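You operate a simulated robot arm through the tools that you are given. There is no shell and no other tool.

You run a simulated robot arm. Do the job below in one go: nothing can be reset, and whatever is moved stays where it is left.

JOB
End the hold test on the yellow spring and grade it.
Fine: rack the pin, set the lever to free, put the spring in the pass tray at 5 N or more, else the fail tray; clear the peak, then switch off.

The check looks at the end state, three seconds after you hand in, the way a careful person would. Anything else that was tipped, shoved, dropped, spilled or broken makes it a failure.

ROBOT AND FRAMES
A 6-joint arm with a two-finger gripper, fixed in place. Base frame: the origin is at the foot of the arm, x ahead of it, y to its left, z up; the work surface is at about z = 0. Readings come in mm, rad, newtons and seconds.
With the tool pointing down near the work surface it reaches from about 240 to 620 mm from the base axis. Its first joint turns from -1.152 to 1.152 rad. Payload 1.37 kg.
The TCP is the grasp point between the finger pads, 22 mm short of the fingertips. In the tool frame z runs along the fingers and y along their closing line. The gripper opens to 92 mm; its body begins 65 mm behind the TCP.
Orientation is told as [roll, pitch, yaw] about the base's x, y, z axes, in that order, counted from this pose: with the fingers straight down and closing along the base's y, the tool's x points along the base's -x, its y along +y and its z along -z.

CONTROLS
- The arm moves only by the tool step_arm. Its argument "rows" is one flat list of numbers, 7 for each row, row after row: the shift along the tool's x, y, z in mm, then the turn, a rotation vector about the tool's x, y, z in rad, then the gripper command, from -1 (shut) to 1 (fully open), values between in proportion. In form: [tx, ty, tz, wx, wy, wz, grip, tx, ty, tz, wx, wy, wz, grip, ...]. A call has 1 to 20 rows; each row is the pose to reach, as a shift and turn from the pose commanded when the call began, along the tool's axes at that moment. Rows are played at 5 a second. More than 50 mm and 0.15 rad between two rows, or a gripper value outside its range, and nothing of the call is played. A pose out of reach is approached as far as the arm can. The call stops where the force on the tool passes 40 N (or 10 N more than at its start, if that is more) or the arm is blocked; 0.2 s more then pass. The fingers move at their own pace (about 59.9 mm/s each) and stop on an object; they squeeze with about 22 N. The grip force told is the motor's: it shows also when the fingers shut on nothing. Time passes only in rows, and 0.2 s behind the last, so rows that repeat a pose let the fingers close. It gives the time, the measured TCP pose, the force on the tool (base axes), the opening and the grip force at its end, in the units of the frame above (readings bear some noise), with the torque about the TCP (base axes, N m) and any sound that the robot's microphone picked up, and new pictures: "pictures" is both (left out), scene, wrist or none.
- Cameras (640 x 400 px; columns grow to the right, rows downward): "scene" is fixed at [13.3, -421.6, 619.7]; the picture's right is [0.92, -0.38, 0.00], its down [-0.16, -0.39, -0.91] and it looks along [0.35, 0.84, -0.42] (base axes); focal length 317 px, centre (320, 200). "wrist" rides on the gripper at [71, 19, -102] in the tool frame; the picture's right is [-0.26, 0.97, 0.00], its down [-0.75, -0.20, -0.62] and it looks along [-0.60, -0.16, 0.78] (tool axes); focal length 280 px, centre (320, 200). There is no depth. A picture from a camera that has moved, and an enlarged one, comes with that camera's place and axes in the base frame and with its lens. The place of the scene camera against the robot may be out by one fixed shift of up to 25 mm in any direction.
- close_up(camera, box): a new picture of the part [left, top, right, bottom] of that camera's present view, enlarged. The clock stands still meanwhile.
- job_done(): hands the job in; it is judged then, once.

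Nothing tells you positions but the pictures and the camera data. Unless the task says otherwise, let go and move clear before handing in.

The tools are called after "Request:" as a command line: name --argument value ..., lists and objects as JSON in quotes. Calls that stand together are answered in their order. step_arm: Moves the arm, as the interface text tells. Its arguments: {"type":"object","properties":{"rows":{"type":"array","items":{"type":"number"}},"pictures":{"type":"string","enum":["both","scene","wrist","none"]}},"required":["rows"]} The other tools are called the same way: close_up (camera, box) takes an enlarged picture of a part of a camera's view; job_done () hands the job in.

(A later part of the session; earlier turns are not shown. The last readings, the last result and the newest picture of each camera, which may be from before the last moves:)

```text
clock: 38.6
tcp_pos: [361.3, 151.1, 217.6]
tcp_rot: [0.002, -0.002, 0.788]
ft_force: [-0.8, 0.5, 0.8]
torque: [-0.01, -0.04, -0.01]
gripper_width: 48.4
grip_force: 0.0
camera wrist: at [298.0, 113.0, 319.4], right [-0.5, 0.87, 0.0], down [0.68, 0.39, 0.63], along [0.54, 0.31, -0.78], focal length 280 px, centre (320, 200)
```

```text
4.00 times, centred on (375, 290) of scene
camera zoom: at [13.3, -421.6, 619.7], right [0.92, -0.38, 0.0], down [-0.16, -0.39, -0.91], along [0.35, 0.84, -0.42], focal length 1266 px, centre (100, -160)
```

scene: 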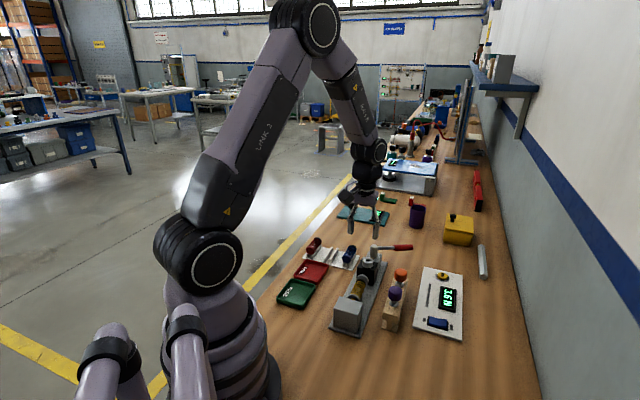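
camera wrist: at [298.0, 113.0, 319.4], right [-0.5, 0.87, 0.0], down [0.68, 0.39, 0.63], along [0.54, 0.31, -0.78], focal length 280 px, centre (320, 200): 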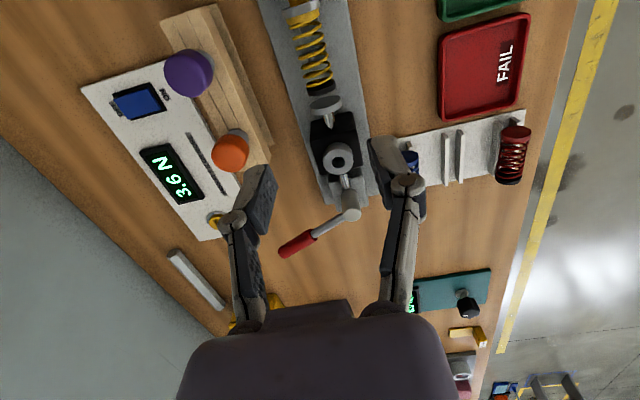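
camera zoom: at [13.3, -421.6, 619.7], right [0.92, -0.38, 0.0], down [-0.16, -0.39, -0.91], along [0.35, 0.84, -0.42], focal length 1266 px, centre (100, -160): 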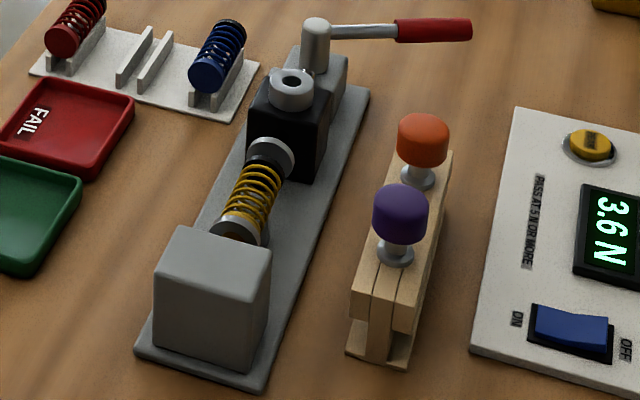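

Request:
close_up --camera "scene" --box '[345, 265, 385, 305]'

Request:
close_up --camera "wrist" --box '[270, 0, 370, 120]'

Request:
close_up --camera "scene" --box '[270, 230, 370, 310]'

```text
10.00 times, centred on (365, 285) of scene
camera zoom: at [13.3, -421.6, 619.7], right [0.92, -0.38, 0.0], down [-0.16, -0.39, -0.91], along [0.35, 0.84, -0.42], focal length 3166 px, centre (-130, -650)
```

zoom: 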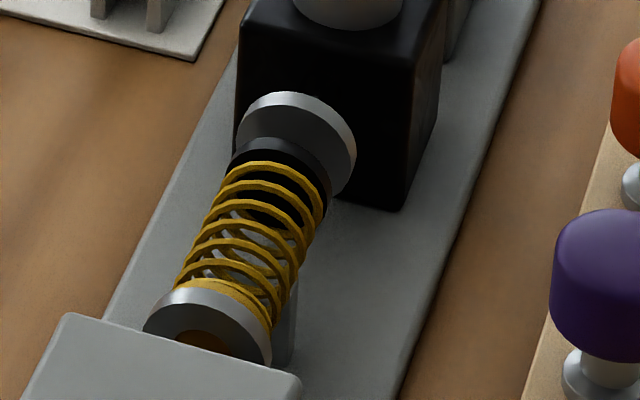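

```text
3.33 times, centred on (320, 60) of wrist
camera zoom: at [298.0, 113.0, 319.4], right [-0.5, 0.87, 0.0], down [0.68, 0.39, 0.63], along [0.54, 0.31, -0.78], focal length 935 px, centre (320, 667)
```

zoom: 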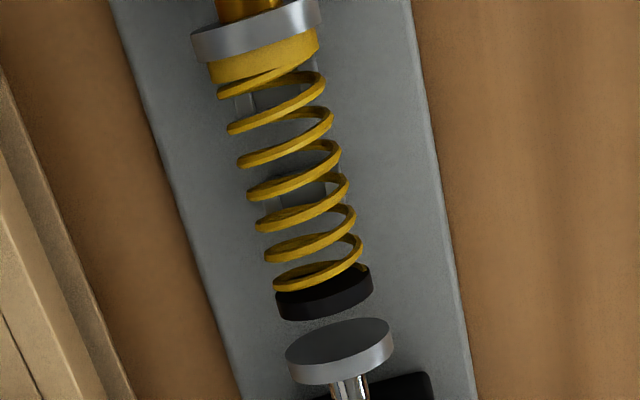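

```text
5.00 times, centred on (320, 270) of scene
camera zoom: at [13.3, -421.6, 619.7], right [0.92, -0.38, 0.0], down [-0.16, -0.39, -0.91], along [0.35, 0.84, -0.42], focal length 1583 px, centre (320, -150)
```

zoom: 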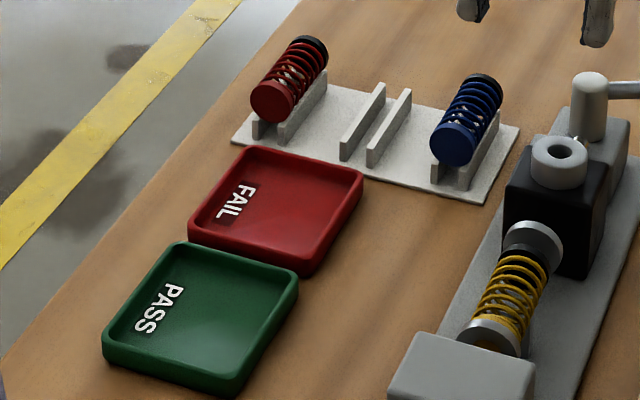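

The spring is free, with a visible gap at the plunger disc; the peak shows 3.6 N, which is under 5 N, so it goes in the FAIL tray. Spring centre is about (350, 135), axis z about 43. I'll lower partway and check alignment before grasping.

Request:
step_arm --rows '[6, -0.6, 30, 0, 0, 0, 0.05, 12, -1.2, 60, 0, 0, 0, 0.05, 18.9, -1.9, 97.5, 0, 0, 0, 0.05, 18.9, -1.9, 97.5, 0, 0, 0, 0.05]'

Request:
close_up --camera "wrist" --box '[230, 0, 410, 220]'

Request:
close_up --camera "scene" --box '[325, 230, 405, 310]'

```text
clock: 39.6
tcp_pos: [349.1, 133.1, 120.5]
tcp_rot: [0.002, 0.0, 0.785]
ft_force: [-0.6, 0.3, 0.1]
torque: [-0.01, -0.03, 0.01]
gripper_width: 48.3
grip_force: 0.1
camera wrist: at [285.4, 96.6, 223.6], right [-0.5, 0.87, 0.0], down [0.68, 0.39, 0.63], along [0.54, 0.31, -0.78], focal length 280 px, centre (320, 200)
```

scene: 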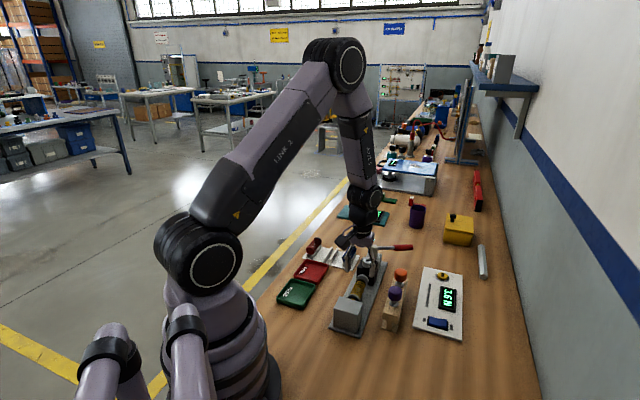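
wrist: 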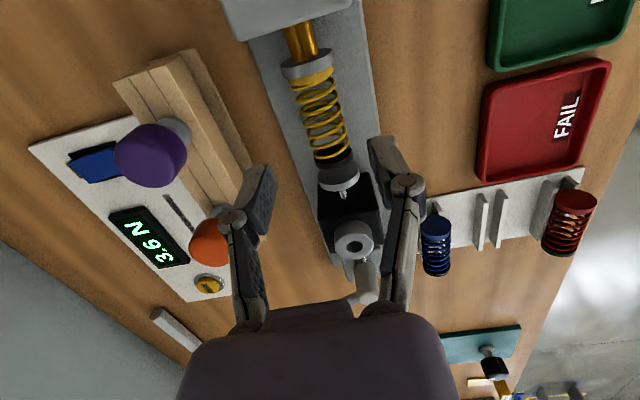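

```text
1.82 times, centred on (320, 110) of wrist
camera zoom: at [285.4, 96.6, 223.6], right [-0.5, 0.87, 0.0], down [0.68, 0.39, 0.63], along [0.54, 0.31, -0.78], focal length 510 px, centre (320, 364)
```

zoom: 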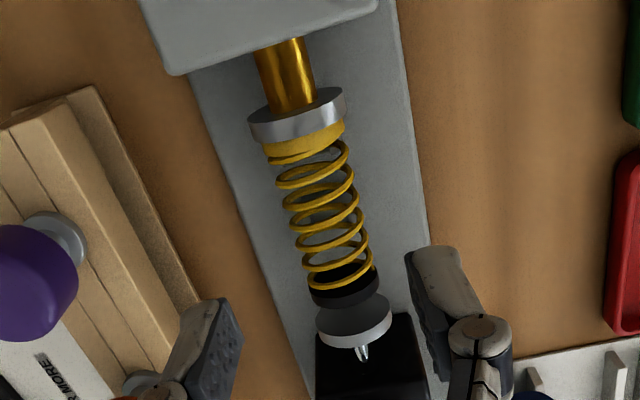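

```text
5.00 times, centred on (365, 270) of scene
camera zoom: at [13.3, -421.6, 619.7], right [0.92, -0.38, 0.0], down [-0.16, -0.39, -0.91], along [0.35, 0.84, -0.42], focal length 1583 px, centre (95, -150)
```

zoom: 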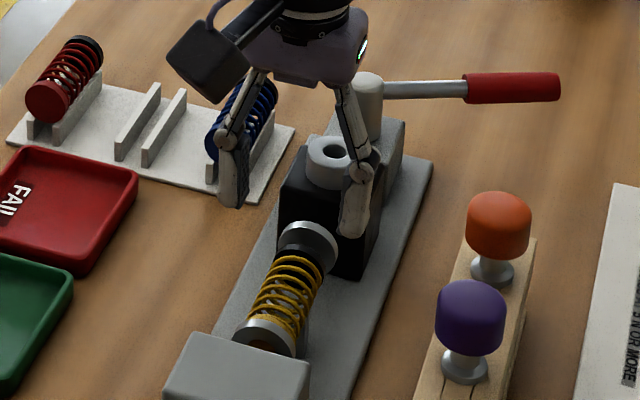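

Alignment is good to about 1 mm. I'll correct that and descend to straddle the spring, gripping slightly above its axis.

Request:
step_arm --rows '[0, 1.2, 25, 0, 0, 0, 0.05, 0, 1.2, 45, 0, 0, 0, 0.05, 0, 1.2, 60, 0, 0, 0, 0.05, 0, 1.2, 68, 0, 0, 0, 0.05, 0, 1.2, 68, 0, 0, 0, 0.05]'

Request:
close_up --camera "wrist" --box '[220, 60, 420, 240]'

Request:
close_up --camera "scene" --box '[325, 240, 405, 320]'

```text
clock: 40.8
tcp_pos: [348.8, 134.5, 52.0]
tcp_rot: [0.0, -0.002, 0.786]
ft_force: [-0.2, 0.0, -0.2]
torque: [-0.01, 0.0, -0.03]
gripper_width: 48.3
grip_force: 0.0
camera wrist: at [285.6, 97.6, 154.7], right [-0.5, 0.87, 0.0], down [0.68, 0.39, 0.63], along [0.54, 0.31, -0.78], focal length 280 px, centre (320, 200)
```

scene: 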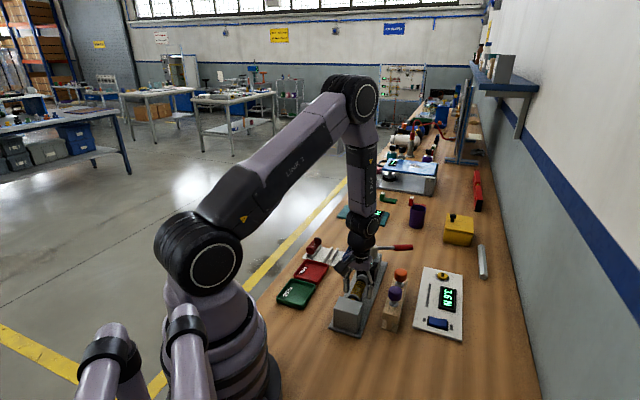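
wrist: 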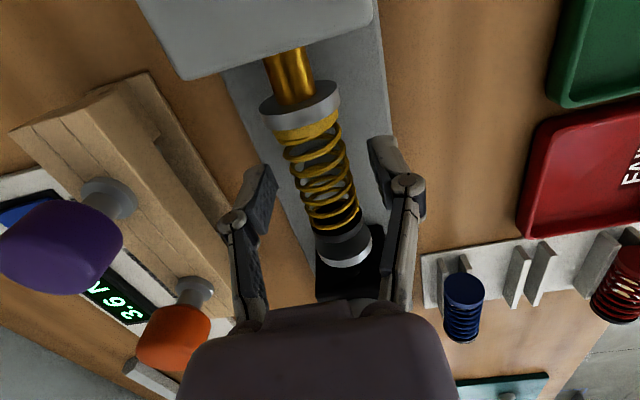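

```text
2.22 times, centred on (320, 150) of wrist
camera zoom: at [285.6, 97.6, 154.7], right [-0.5, 0.87, 0.0], down [0.68, 0.39, 0.63], along [0.54, 0.31, -0.78], focal length 623 px, centre (320, 311)
```

zoom: 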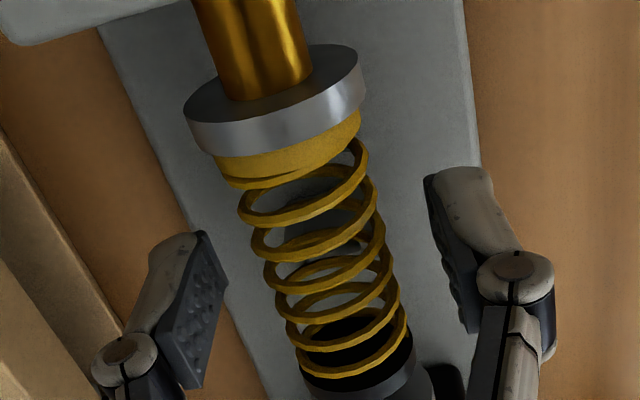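

```text
5.00 times, centred on (365, 280) of scene
camera zoom: at [13.3, -421.6, 619.7], right [0.92, -0.38, 0.0], down [-0.16, -0.39, -0.91], along [0.35, 0.84, -0.42], focal length 1583 px, centre (95, -200)
```

zoom: 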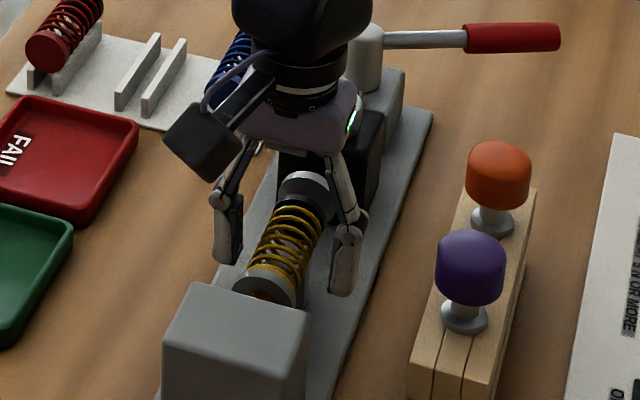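

Request:
step_arm --rows '[0, 0, 0, 0, 0, 0, -0.35, 0, 0, 0, 0, 0, 0, -0.5, 0, 0, 0, 0, 0, 0, -0.5, 0, 0, 0, 0, 0, 0, -0.5]'

Request:
close_up --camera "wrist" --box '[220, 60, 420, 240]'

```text
clock: 41.8
tcp_pos: [349.0, 135.0, 52.6]
tcp_rot: [0.001, -0.002, 0.787]
ft_force: [0.0, -0.3, -0.2]
torque: [-0.03, 0.01, -0.02]
gripper_width: 26.1
grip_force: 21.6
camera wrist: at [285.5, 97.6, 154.8], right [-0.5, 0.87, 0.0], down [0.68, 0.39, 0.63], along [0.54, 0.31, -0.78], focal length 280 px, centre (320, 200)
```

scene: 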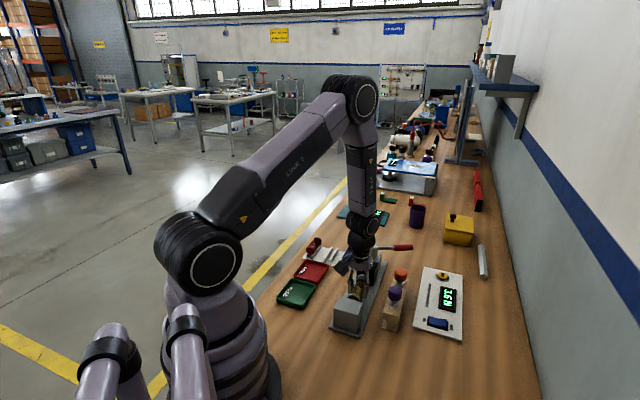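
wrist: 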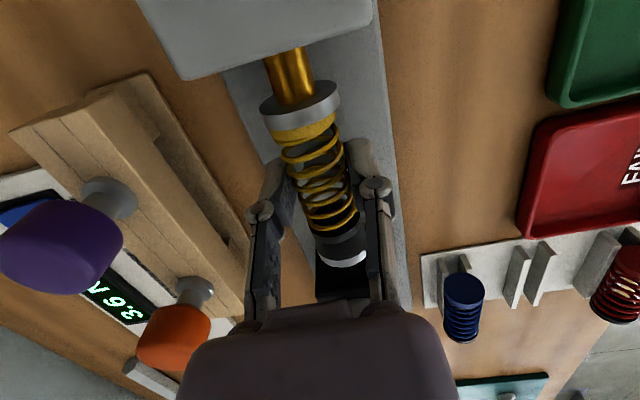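

```text
2.22 times, centred on (320, 150) of wrist
camera zoom: at [285.5, 97.6, 154.8], right [-0.5, 0.87, 0.0], down [0.68, 0.39, 0.63], along [0.54, 0.31, -0.78], focal length 623 px, centre (320, 311)
```

zoom: 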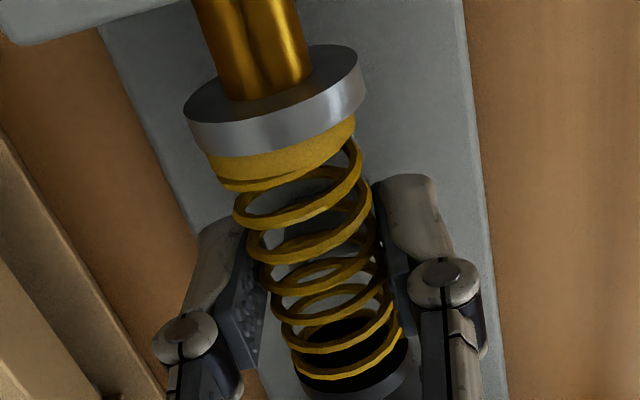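

Gripped at 26 mm. I'll ease 1 mm away from the sensor cup and lift slowly.

Request:
step_arm --rows '[-1, 0, 0, 0, 0, 0, -1, -1, 0, -3, 0, 0, 0, -1, -1, 0, -7, 0, 0, 0, -1, -1, 0, -12, 0, 0, 0, -1, -1, 0, -18, 0, 0, 0, -1, -1, 0, -25, 0, 0, 0, -1]'

Request:
close_up --camera "wrist" --box '[220, 60, 420, 240]'

Request:
close_up --camera "scene" --box '[325, 240, 405, 320]'

```text
clock: 43.2
tcp_pos: [350.3, 136.1, 76.9]
tcp_rot: [-0.001, -0.001, 0.784]
ft_force: [-0.5, 0.5, -1.0]
torque: [-0.03, 0.02, -0.01]
gripper_width: 23.1
grip_force: 21.4
camera wrist: at [287.4, 98.6, 179.9], right [-0.5, 0.87, 0.0], down [0.68, 0.39, 0.63], along [0.54, 0.31, -0.78], focal length 280 px, centre (320, 200)
```

scene: 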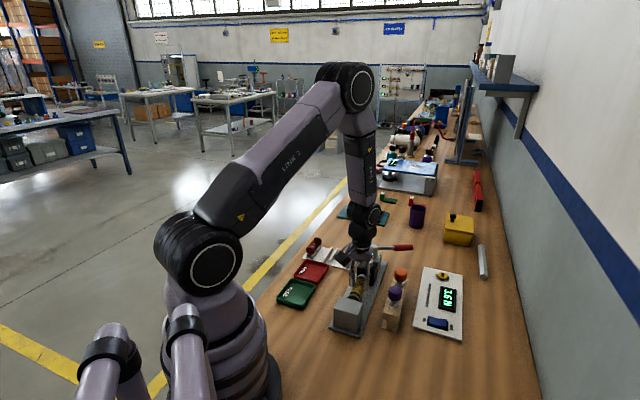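
wrist: 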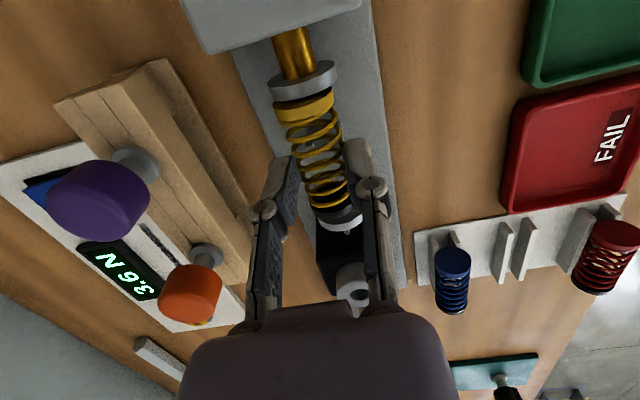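

```text
2.22 times, centred on (320, 150) of wrist
camera zoom: at [287.4, 98.6, 179.9], right [-0.5, 0.87, 0.0], down [0.68, 0.39, 0.63], along [0.54, 0.31, -0.78], focal length 623 px, centre (320, 311)
```

zoom: 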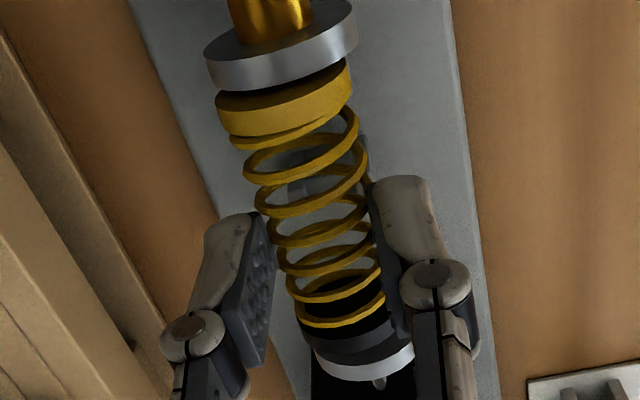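

```text
5.00 times, centred on (365, 280) of scene
camera zoom: at [13.3, -421.6, 619.7], right [0.92, -0.38, 0.0], down [-0.16, -0.39, -0.91], along [0.35, 0.84, -0.42], focal length 1583 px, centre (95, -200)
```

zoom: 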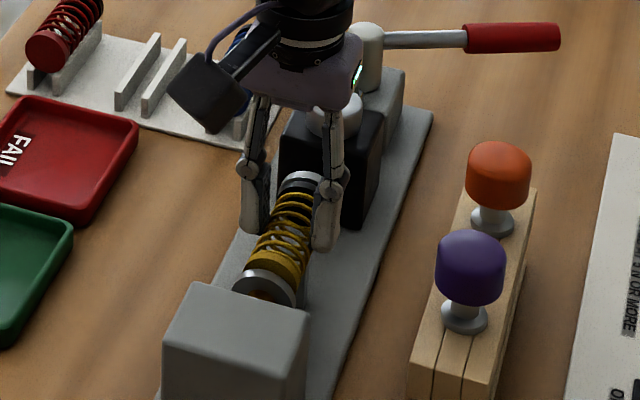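

The grip narrowed to 23 mm, which suggests the spring slipped down in the fingers. I'll look closely before doing anything else.

Request:
close_up --camera "scene" --box '[350, 265, 390, 305]'

Request:
close_up --camera "wrist" --box '[270, 70, 370, 200]'

```text
10.00 times, centred on (370, 285) of scene
camera zoom: at [13.3, -421.6, 619.7], right [0.92, -0.38, 0.0], down [-0.16, -0.39, -0.91], along [0.35, 0.84, -0.42], focal length 3166 px, centre (-180, -650)
```

zoom: 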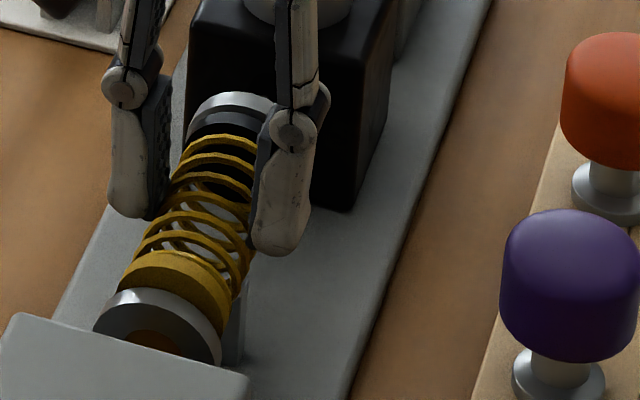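

```text
3.08 times, centred on (320, 135) of wrist
camera zoom: at [287.4, 98.6, 179.9], right [-0.5, 0.87, 0.0], down [0.68, 0.39, 0.63], along [0.54, 0.31, -0.78], focal length 863 px, centre (320, 400)
```

zoom: 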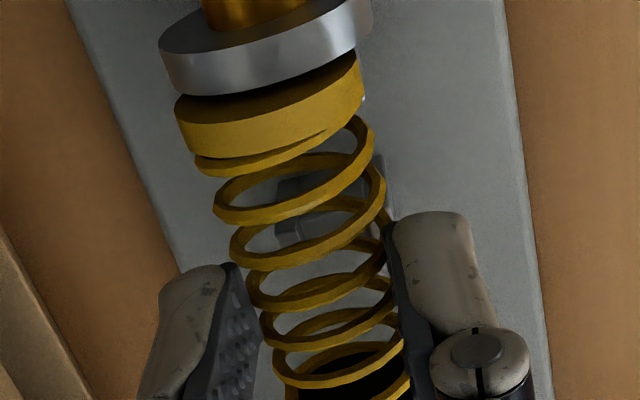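

The spring has lifted only about 9 mm and slid down toward the fingertips. I'll lower it back onto its cradle, open, and re-grip deeper.

Request:
step_arm --rows '[0, 0, 3, 0, 0, 0, -1, 0, 0, 6, 0, 0, 0, -1, 0, 0, 9, 0, 0, 0, -1]'

Request:
close_up --camera "scene" --box '[350, 265, 390, 305]'

Request:
close_up --camera "wrist" --box '[270, 70, 370, 200]'

```text
clock: 44.0
tcp_pos: [350.1, 137.2, 70.0]
tcp_rot: [0.002, -0.003, 0.786]
ft_force: [-10.0, 8.1, 31.2]
torque: [0.08, 0.4, -0.07]
gripper_width: 24.1
grip_force: 22.4
camera wrist: at [287.0, 100.1, 171.0], right [-0.5, 0.87, 0.0], down [0.68, 0.39, 0.63], along [0.54, 0.31, -0.78], focal length 280 px, centre (320, 200)
```

scene: 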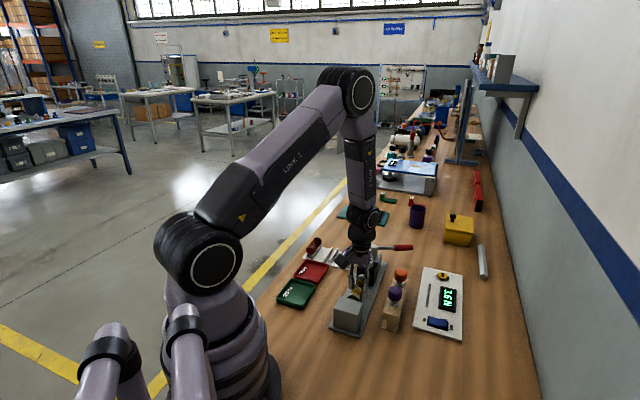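
wrist: 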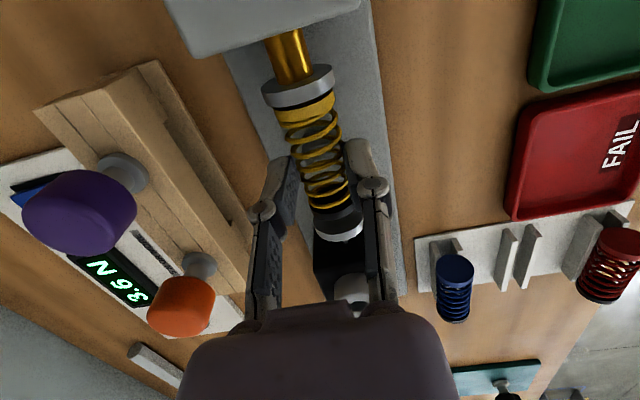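

```text
10.00 times, centred on (370, 285) of scene
camera zoom: at [13.2, -421.7, 619.7], right [0.92, -0.38, 0.0], down [-0.16, -0.39, -0.91], along [0.35, 0.84, -0.42], focal length 3166 px, centre (-180, -650)
```

zoom: 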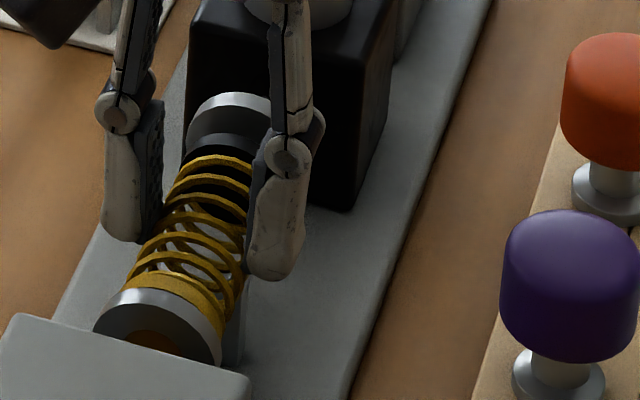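

```text
3.08 times, centred on (320, 135) of wrist
camera zoom: at [287.0, 100.1, 171.0], right [-0.5, 0.87, 0.0], down [0.68, 0.39, 0.63], along [0.54, 0.31, -0.78], focal length 863 px, centre (320, 400)
```

zoom: 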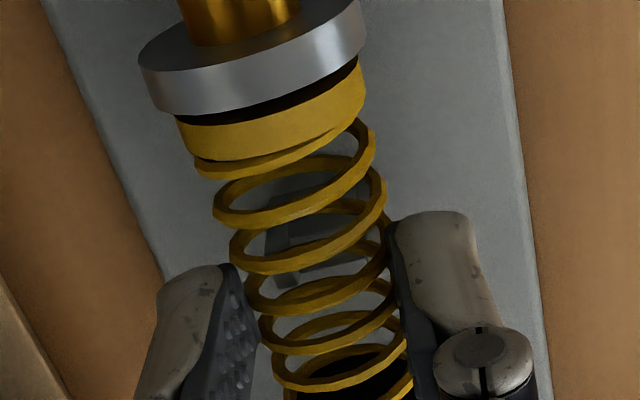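

Request:
step_arm --rows '[0, 0, -2, 0, 0, 0, -1, 0, 0, -2, 0, 0, 0, -0.3, 0, 0, -2, 0, 0, 0, 0.05, 0, 0, -2, 0, 0, 0, 0.05]'

Request:
close_up --camera "scene" --box '[350, 265, 390, 305]'

Request:
close_up --camera "wrist" --box '[230, 50, 400, 250]'

```text
clock: 45.0
tcp_pos: [349.3, 136.7, 69.7]
tcp_rot: [0.003, -0.002, 0.785]
ft_force: [-0.5, -0.5, 0.2]
torque: [-0.04, 0.04, 0.02]
gripper_width: 48.1
grip_force: 0.0
camera wrist: at [287.3, 99.5, 172.0], right [-0.5, 0.87, 0.0], down [0.68, 0.39, 0.63], along [0.54, 0.31, -0.78], focal length 280 px, centre (320, 200)
```

scene: 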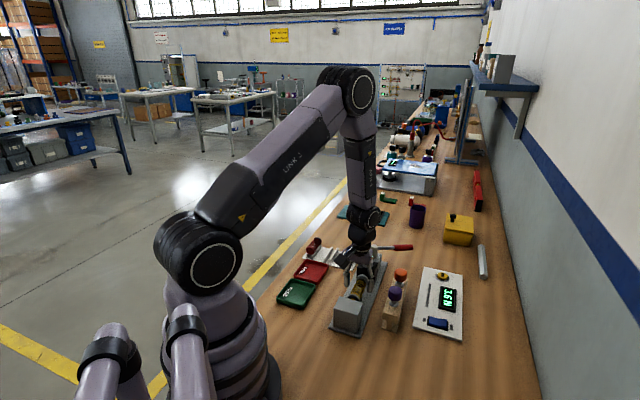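
wrist: 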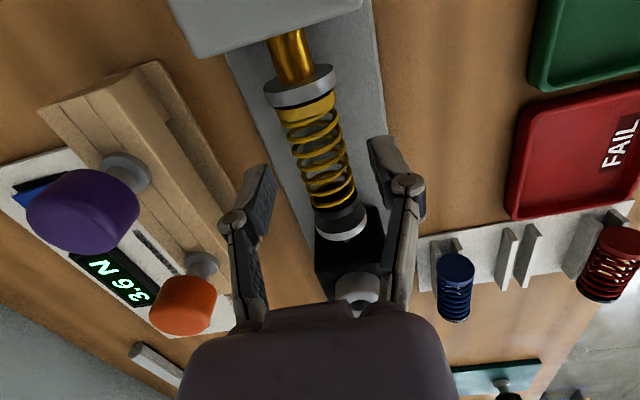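

```text
10.00 times, centred on (370, 285) of scene
camera zoom: at [13.3, -421.6, 619.7], right [0.92, -0.38, 0.0], down [-0.16, -0.39, -0.91], along [0.35, 0.84, -0.42], focal length 3166 px, centre (-180, -650)
```

zoom: 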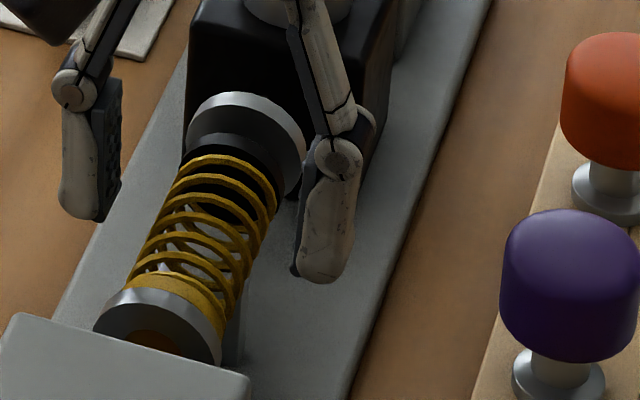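

```text
2.00 times, centred on (315, 150) of wrist
camera zoom: at [287.3, 99.5, 172.0], right [-0.5, 0.87, 0.0], down [0.68, 0.39, 0.63], along [0.54, 0.31, -0.78], focal length 561 px, centre (330, 300)
```

zoom: 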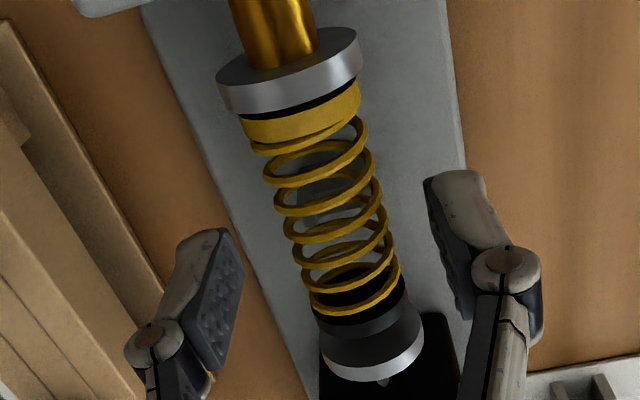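

The spring is back on its cradle, clear of the sensor cup. I'll go deeper so the pads grip at the spring's axis, then retry.

Request:
step_arm --rows '[-1.5, 0, 8, 0, 0, 0, 0.05, -1.5, 0, 17, 0, 0, 0, 0.05, -1.5, 0, 26, 0, 0, 0, 0.05, -1.5, 0, 26, 0, 0, 0, 0.05]'

Request:
close_up --camera "scene" --box '[345, 265, 395, 315]'

Request:
close_up --camera "wrist" --box '[230, 80, 410, 270]'

```text
clock: 46.0
tcp_pos: [352.0, 137.1, 44.1]
tcp_rot: [0.003, -0.002, 0.785]
ft_force: [0.3, -0.5, -0.1]
torque: [-0.01, -0.02, -0.01]
gripper_width: 48.5
grip_force: 0.0
camera wrist: at [288.6, 100.5, 146.3], right [-0.5, 0.87, 0.0], down [0.68, 0.39, 0.63], along [0.54, 0.31, -0.78], focal length 280 px, centre (320, 200)
```

scene: 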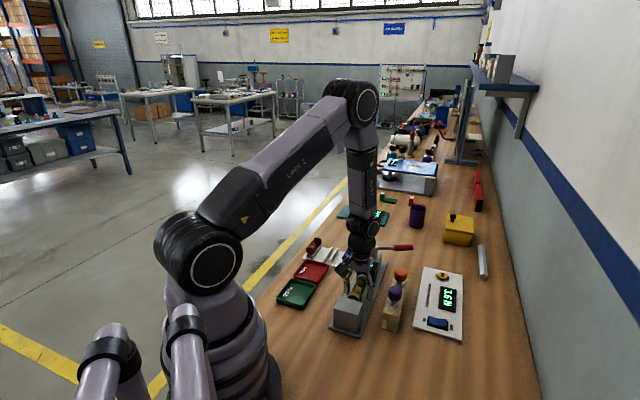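
wrist: 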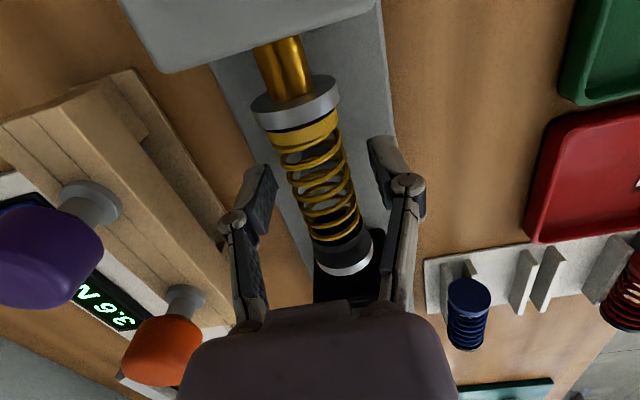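

```text
8.00 times, centred on (370, 290) of scene
camera zoom: at [13.3, -421.6, 619.7], right [0.92, -0.38, 0.0], down [-0.16, -0.39, -0.91], along [0.35, 0.84, -0.42], focal length 2532 px, centre (-80, -520)
```

zoom: 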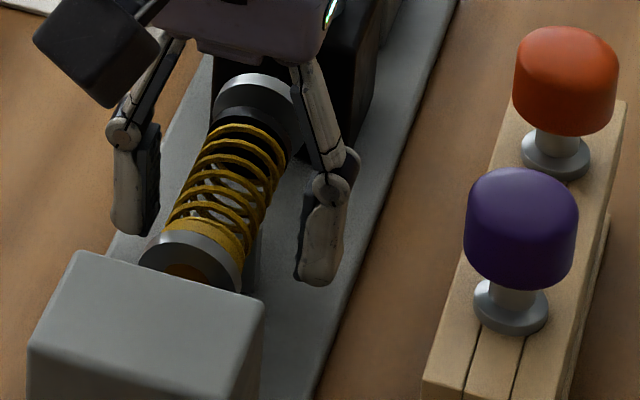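

```text
2.11 times, centred on (320, 175) of wrist
camera zoom: at [288.6, 100.5, 146.3], right [-0.5, 0.87, 0.0], down [0.68, 0.39, 0.63], along [0.54, 0.31, -0.78], focal length 590 px, centre (320, 253)
```

zoom: 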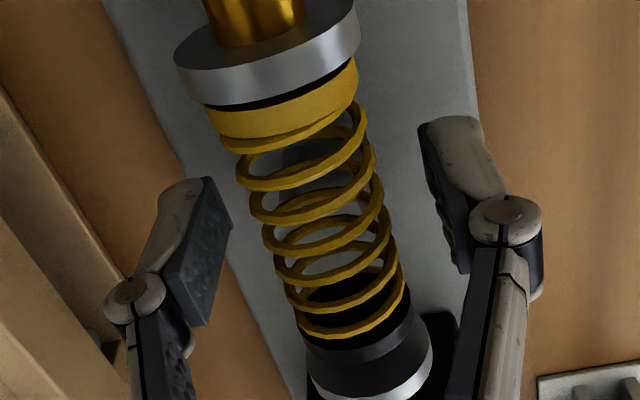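

Request:
step_arm --rows '[0, 0, 0, 0, 0, 0, -0.3, 0, 0, 0, 0, 0, 0, -0.6, 0, 0, 0, 0, 0, 0, -1, 0, 0, 0, 0, 0, 0, -1, 0, 0, 0, 0, 0, 0, -1]'

Request:
close_up --camera "wrist" --box '[230, 80, 410, 270]'

```text
clock: 47.2
tcp_pos: [351.5, 137.9, 44.5]
tcp_rot: [0.002, -0.002, 0.785]
ft_force: [-0.2, 0.8, 0.6]
torque: [0.0, 0.04, 0.0]
gripper_width: 25.6
grip_force: 22.0
camera wrist: at [288.5, 100.5, 146.4], right [-0.5, 0.87, 0.0], down [0.68, 0.39, 0.63], along [0.54, 0.31, -0.78], focal length 280 px, centre (320, 200)
```

scene: 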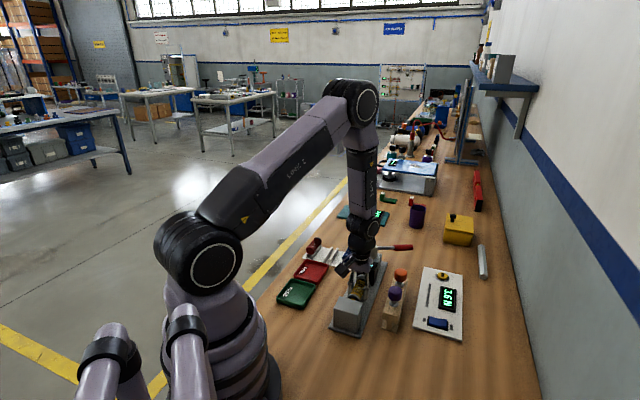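
wrist: 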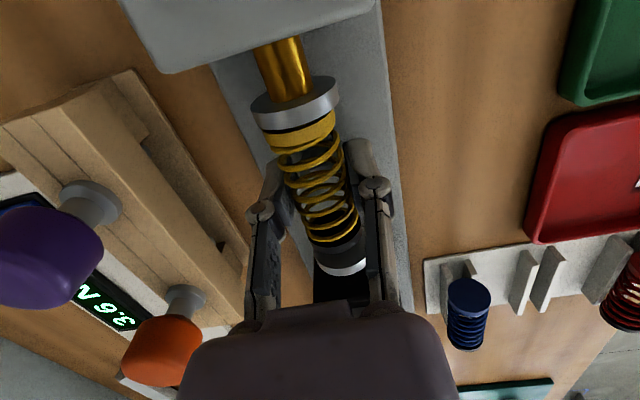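

```text
2.11 times, centred on (320, 175) of wrist
camera zoom: at [288.5, 100.5, 146.4], right [-0.5, 0.87, 0.0], down [0.68, 0.39, 0.63], along [0.54, 0.31, -0.78], focal length 590 px, centre (320, 253)
```

zoom: 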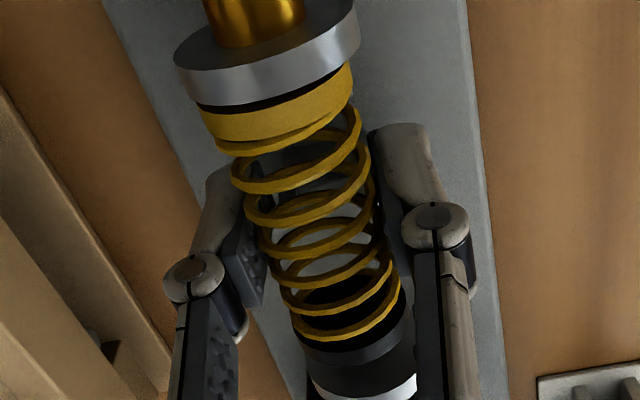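

Request:
step_arm --rows '[0, 0, -1.5, 0, 0, 0, -1, 0, 0, -3, 0, 0, 0, -1, 0, 0, -5, 0, 0, 0, -1, 0, 0, -7, 0, 0, 0, -1]'

Request:
close_up --camera "wrist" --box '[230, 80, 410, 270]'

Request:
close_up --camera "scene" --box '[345, 265, 395, 315]'

```text
clock: 48.2
tcp_pos: [351.3, 138.5, 51.5]
tcp_rot: [0.001, -0.002, 0.786]
ft_force: [-0.1, 0.2, -0.5]
torque: [-0.01, 0.02, -0.02]
gripper_width: 25.6
grip_force: 21.9
camera wrist: at [287.6, 100.8, 153.5], right [-0.5, 0.87, 0.0], down [0.68, 0.39, 0.63], along [0.54, 0.31, -0.78], focal length 280 px, centre (320, 200)
```

scene: 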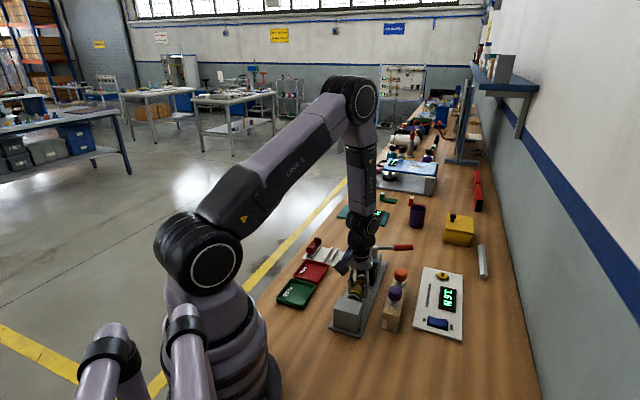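
wrist: 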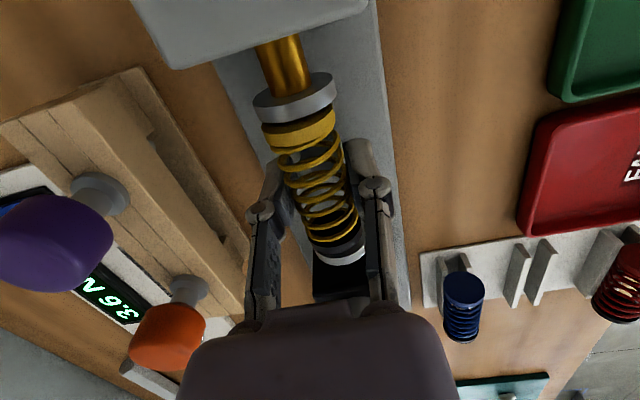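

```text
2.11 times, centred on (320, 175) of wrist
camera zoom: at [287.6, 100.8, 153.5], right [-0.5, 0.87, 0.0], down [0.68, 0.39, 0.63], along [0.54, 0.31, -0.78], focal length 590 px, centre (320, 253)
```

zoom: 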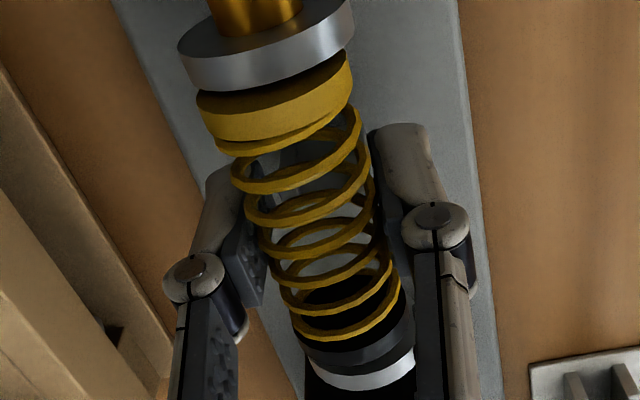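

```text
8.00 times, centred on (370, 290) of scene
camera zoom: at [13.3, -421.6, 619.7], right [0.92, -0.38, 0.0], down [-0.16, -0.39, -0.91], along [0.35, 0.84, -0.42], focal length 2532 px, centre (-80, -520)
```

zoom: 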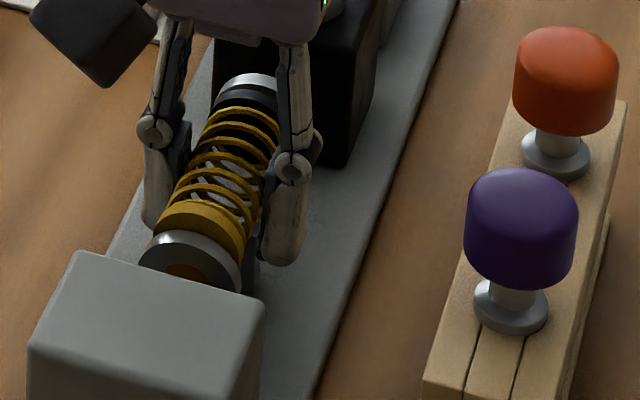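

No slip this time. Continue lifting in small steps.

Request:
step_arm --rows '[0, 0, -3, 0, 0, 0, -1, 0, 0, -6, 0, 0, 0, -1, 0, 0, -9, 0, 0, 0, -1, 0, 0, -13, 0, 0, 0, -1, 0, 0, -17, 0, 0, 0, -1]' --pictures "wrist"

Request:
close_up --camera "wrist" --box '[230, 80, 410, 270]'

Request:
close_up --camera "scene" --box '[345, 255, 395, 305]'

```text
clock: 49.4
tcp_pos: [351.0, 137.8, 67.3]
tcp_rot: [0.001, -0.001, 0.785]
ft_force: [-0.2, 0.3, -0.1]
torque: [-0.01, 0.0, 0.0]
gripper_width: 25.4
grip_force: 21.9
camera wrist: at [288.3, 100.8, 170.6], right [-0.5, 0.87, 0.0], down [0.68, 0.39, 0.63], along [0.54, 0.31, -0.78], focal length 280 px, centre (320, 200)
```

wrist: 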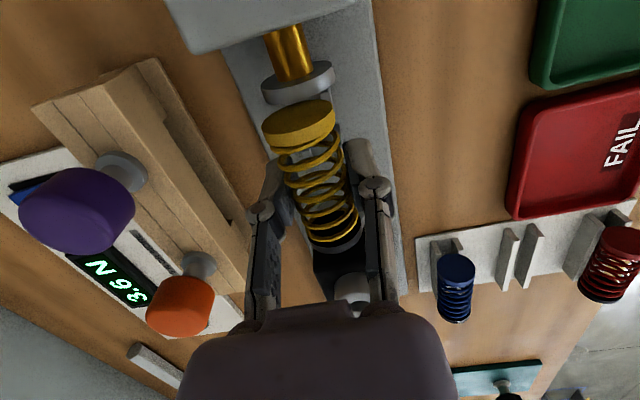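

```text
2.11 times, centred on (320, 175) of wrist
camera zoom: at [288.3, 100.8, 170.6], right [-0.5, 0.87, 0.0], down [0.68, 0.39, 0.63], along [0.54, 0.31, -0.78], focal length 590 px, centre (320, 253)
```

zoom: 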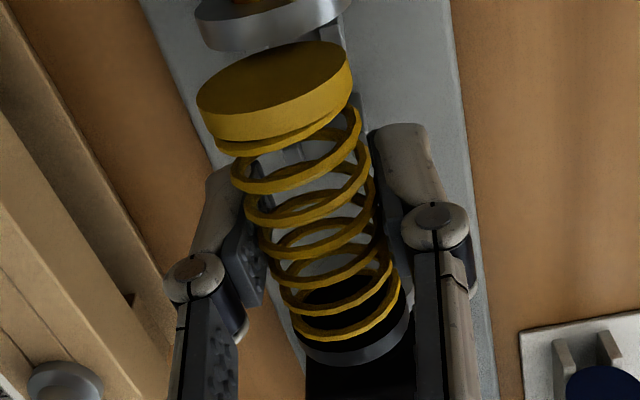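

```text
8.00 times, centred on (370, 280) of scene
camera zoom: at [13.3, -421.6, 619.7], right [0.92, -0.38, 0.0], down [-0.16, -0.39, -0.91], along [0.35, 0.84, -0.42], focal length 2532 px, centre (-80, -440)
```

zoom: 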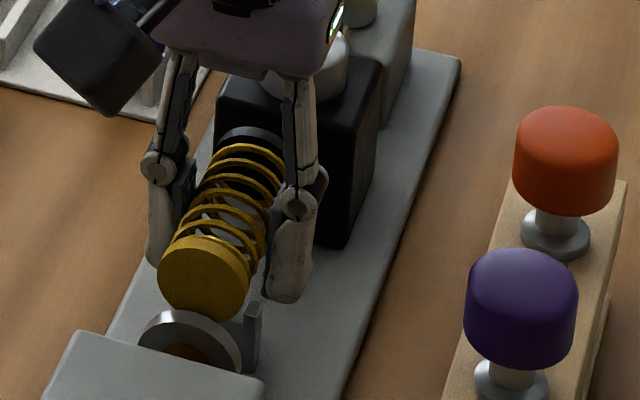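

Held firmly. I'll lift clear and carry the spring to above the red FAIL tray (centre about (284, 292)).

Request:
step_arm --rows '[0, 0, -15, 0, 0, 0, -1, 0, 0, -35, 0, 0, 0, -1, 0, 0, -55, 0, 0, 0, -1, 0, 0, -72, 0, 0, 0, -1, -10.3, 26, -72, 0, 0, 0, -1, -20.5, 52.1, -72, 0, 0, 0, -1, -30.8, 78.2, -72, 0, 0, 0, -1, -41, 104.2, -72, 0, 0, 0, -1, -51.3, 130.3, -72, 0, 0, 0, -1, -61.5, 156.3, -72, 0, 0, 0, -1, -61.5, 156.3, -72, 0, 0, 0, -1]'

Request:
close_up --camera "wrist" --box '[200, 0, 440, 220]'

Request:
close_up --camera "scene" --box '[265, 210, 385, 315]'

```text
clock: 51.8
tcp_pos: [282.6, 292.7, 141.1]
tcp_rot: [0.002, 0.0, 0.785]
ft_force: [-0.1, -0.2, -0.8]
torque: [-0.02, 0.02, -0.01]
gripper_width: 25.5
grip_force: 22.2
camera wrist: at [219.3, 255.8, 242.3], right [-0.5, 0.87, 0.0], down [0.68, 0.39, 0.63], along [0.54, 0.31, -0.78], focal length 280 px, centre (320, 200)
```

scene: 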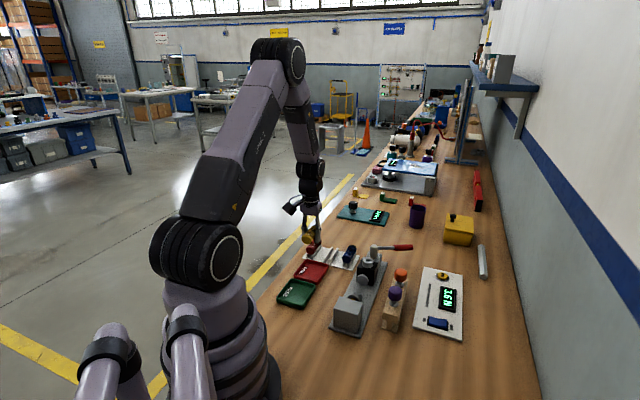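
wrist: 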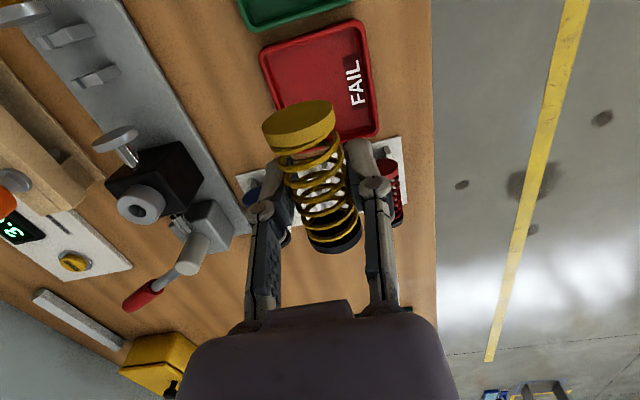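

```text
1.82 times, centred on (320, 110) of wrist
camera zoom: at [219.3, 255.8, 242.3], right [-0.5, 0.87, 0.0], down [0.68, 0.39, 0.63], along [0.54, 0.31, -0.78], focal length 510 px, centre (320, 364)
```

zoom: 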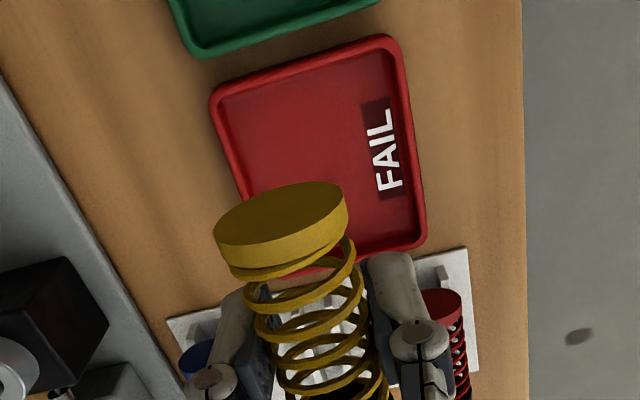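

```text
3.81 times, centred on (325, 262) of scene
camera zoom: at [13.3, -421.6, 619.7], right [0.92, -0.38, 0.0], down [-0.16, -0.39, -0.91], along [0.35, 0.84, -0.42], focal length 1206 px, centre (301, -38)
```

zoom: 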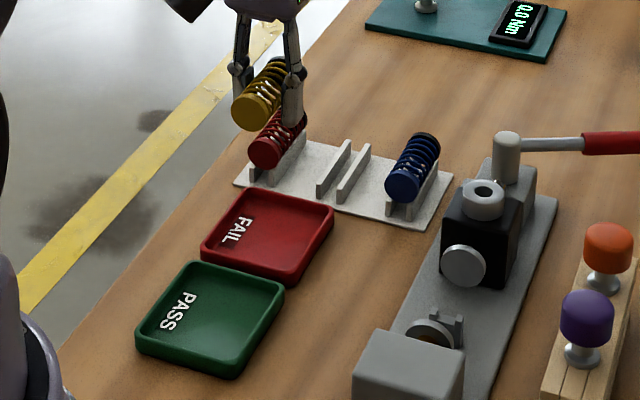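

The spring is centred over the FAIL tray to within 1–2 mm. Small correction, then lower into the tray.

Request:
step_arm --rows '[1.3, -0.6, 25, 0, 0, 0, -1, 1.3, -0.6, 50, 0, 0, 0, -1, 1.3, -0.6, 75, 0, 0, 0, -1, 1.3, -0.6, 90, 0, 0, 0, -1, 1.3, -0.6, 100, 0, 0, 0, -1, 1.3, -0.6, 100, 0, 0, 0, -1]'

Request:
close_up --camera "wrist" --box '[220, 20, 420, 240]'

Request:
close_up --camera "scene" --box '[275, 230, 345, 310]'

```text
clock: 53.2
tcp_pos: [284.3, 290.9, 39.6]
tcp_rot: [0.002, -0.002, 0.786]
ft_force: [0.0, 0.8, -0.1]
torque: [0.0, -0.03, -0.03]
gripper_width: 25.3
grip_force: 21.8
camera wrist: at [221.2, 253.8, 141.9], right [-0.5, 0.87, 0.0], down [0.68, 0.39, 0.63], along [0.54, 0.31, -0.78], focal length 280 px, centre (320, 200)
```

scene: 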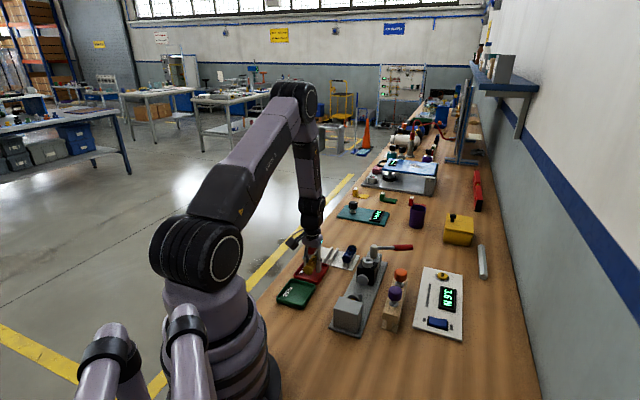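
wrist: 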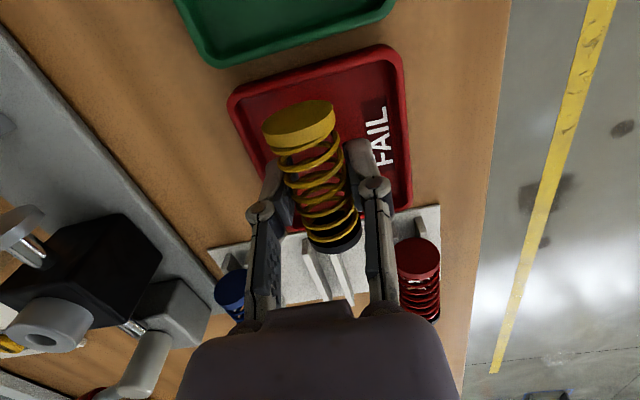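

```text
1.82 times, centred on (320, 130) of wrist
camera zoom: at [221.2, 253.8, 141.9], right [-0.5, 0.87, 0.0], down [0.68, 0.39, 0.63], along [0.54, 0.31, -0.78], focal length 510 px, centre (320, 327)
```

zoom: 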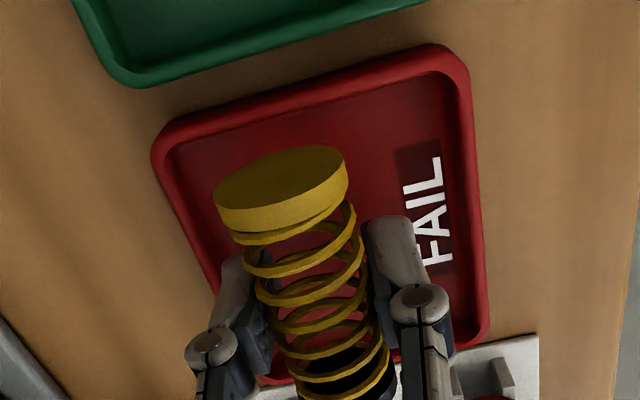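

```text
5.00 times, centred on (310, 270) of scene
camera zoom: at [13.3, -421.6, 619.7], right [0.92, -0.38, 0.0], down [-0.16, -0.39, -0.91], along [0.35, 0.84, -0.42], focal length 1583 px, centre (370, -150)
```

zoom: 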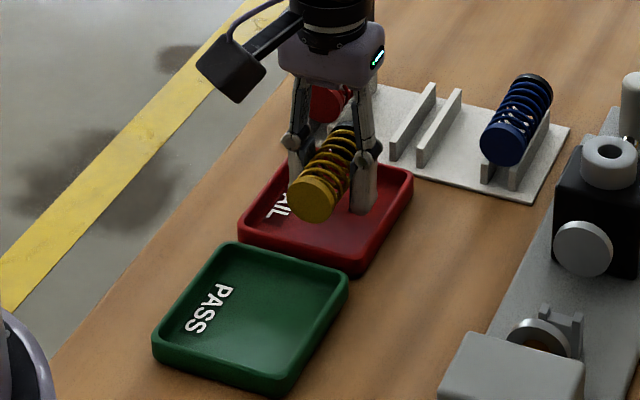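

Request:
step_arm --rows '[0, 0, 4, 0, 0, 0, -1, 0, 0, 7, 0, 0, 0, -1, 0, 0, 10, 0, 0, 0, -1, 0, 0, 11.5, 0, 0, 0, -1]' --pictures "none"

Request:
close_up --camera "scene" --box '[285, 235, 345, 295]'

Request:
close_up --camera "wrist" --box '[220, 20, 420, 240]'

```text
clock: 54.2
tcp_pos: [283.3, 289.8, 29.5]
tcp_rot: [0.003, -0.003, 0.785]
ft_force: [0.4, -0.4, -1.5]
torque: [-0.02, -0.03, -0.01]
gripper_width: 25.3
grip_force: 22.2
```

```text
6.67 times, centred on (315, 265) of scene
camera zoom: at [13.3, -421.6, 619.7], right [0.92, -0.38, 0.0], down [-0.16, -0.39, -0.91], along [0.35, 0.84, -0.42], focal length 2110 px, centre (353, -233)
```

zoom: 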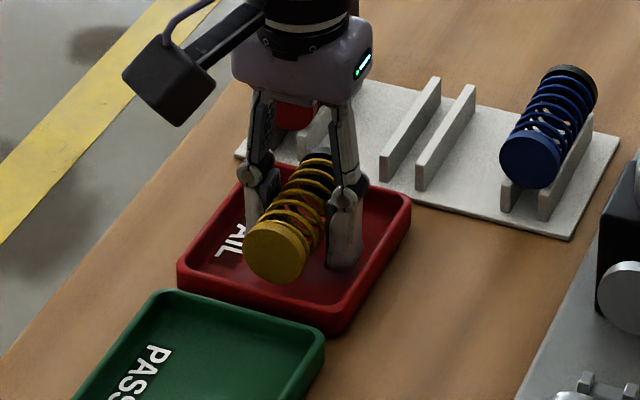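

```text
1.82 times, centred on (320, 130) of wrist
camera zoom: at [221.2, 254.0, 131.7], right [-0.5, 0.87, 0.0], down [0.68, 0.39, 0.63], along [0.54, 0.31, -0.78], focal length 510 px, centre (320, 327)
```

zoom: 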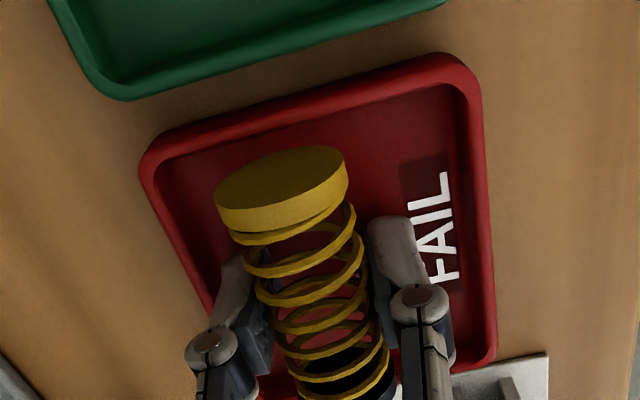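

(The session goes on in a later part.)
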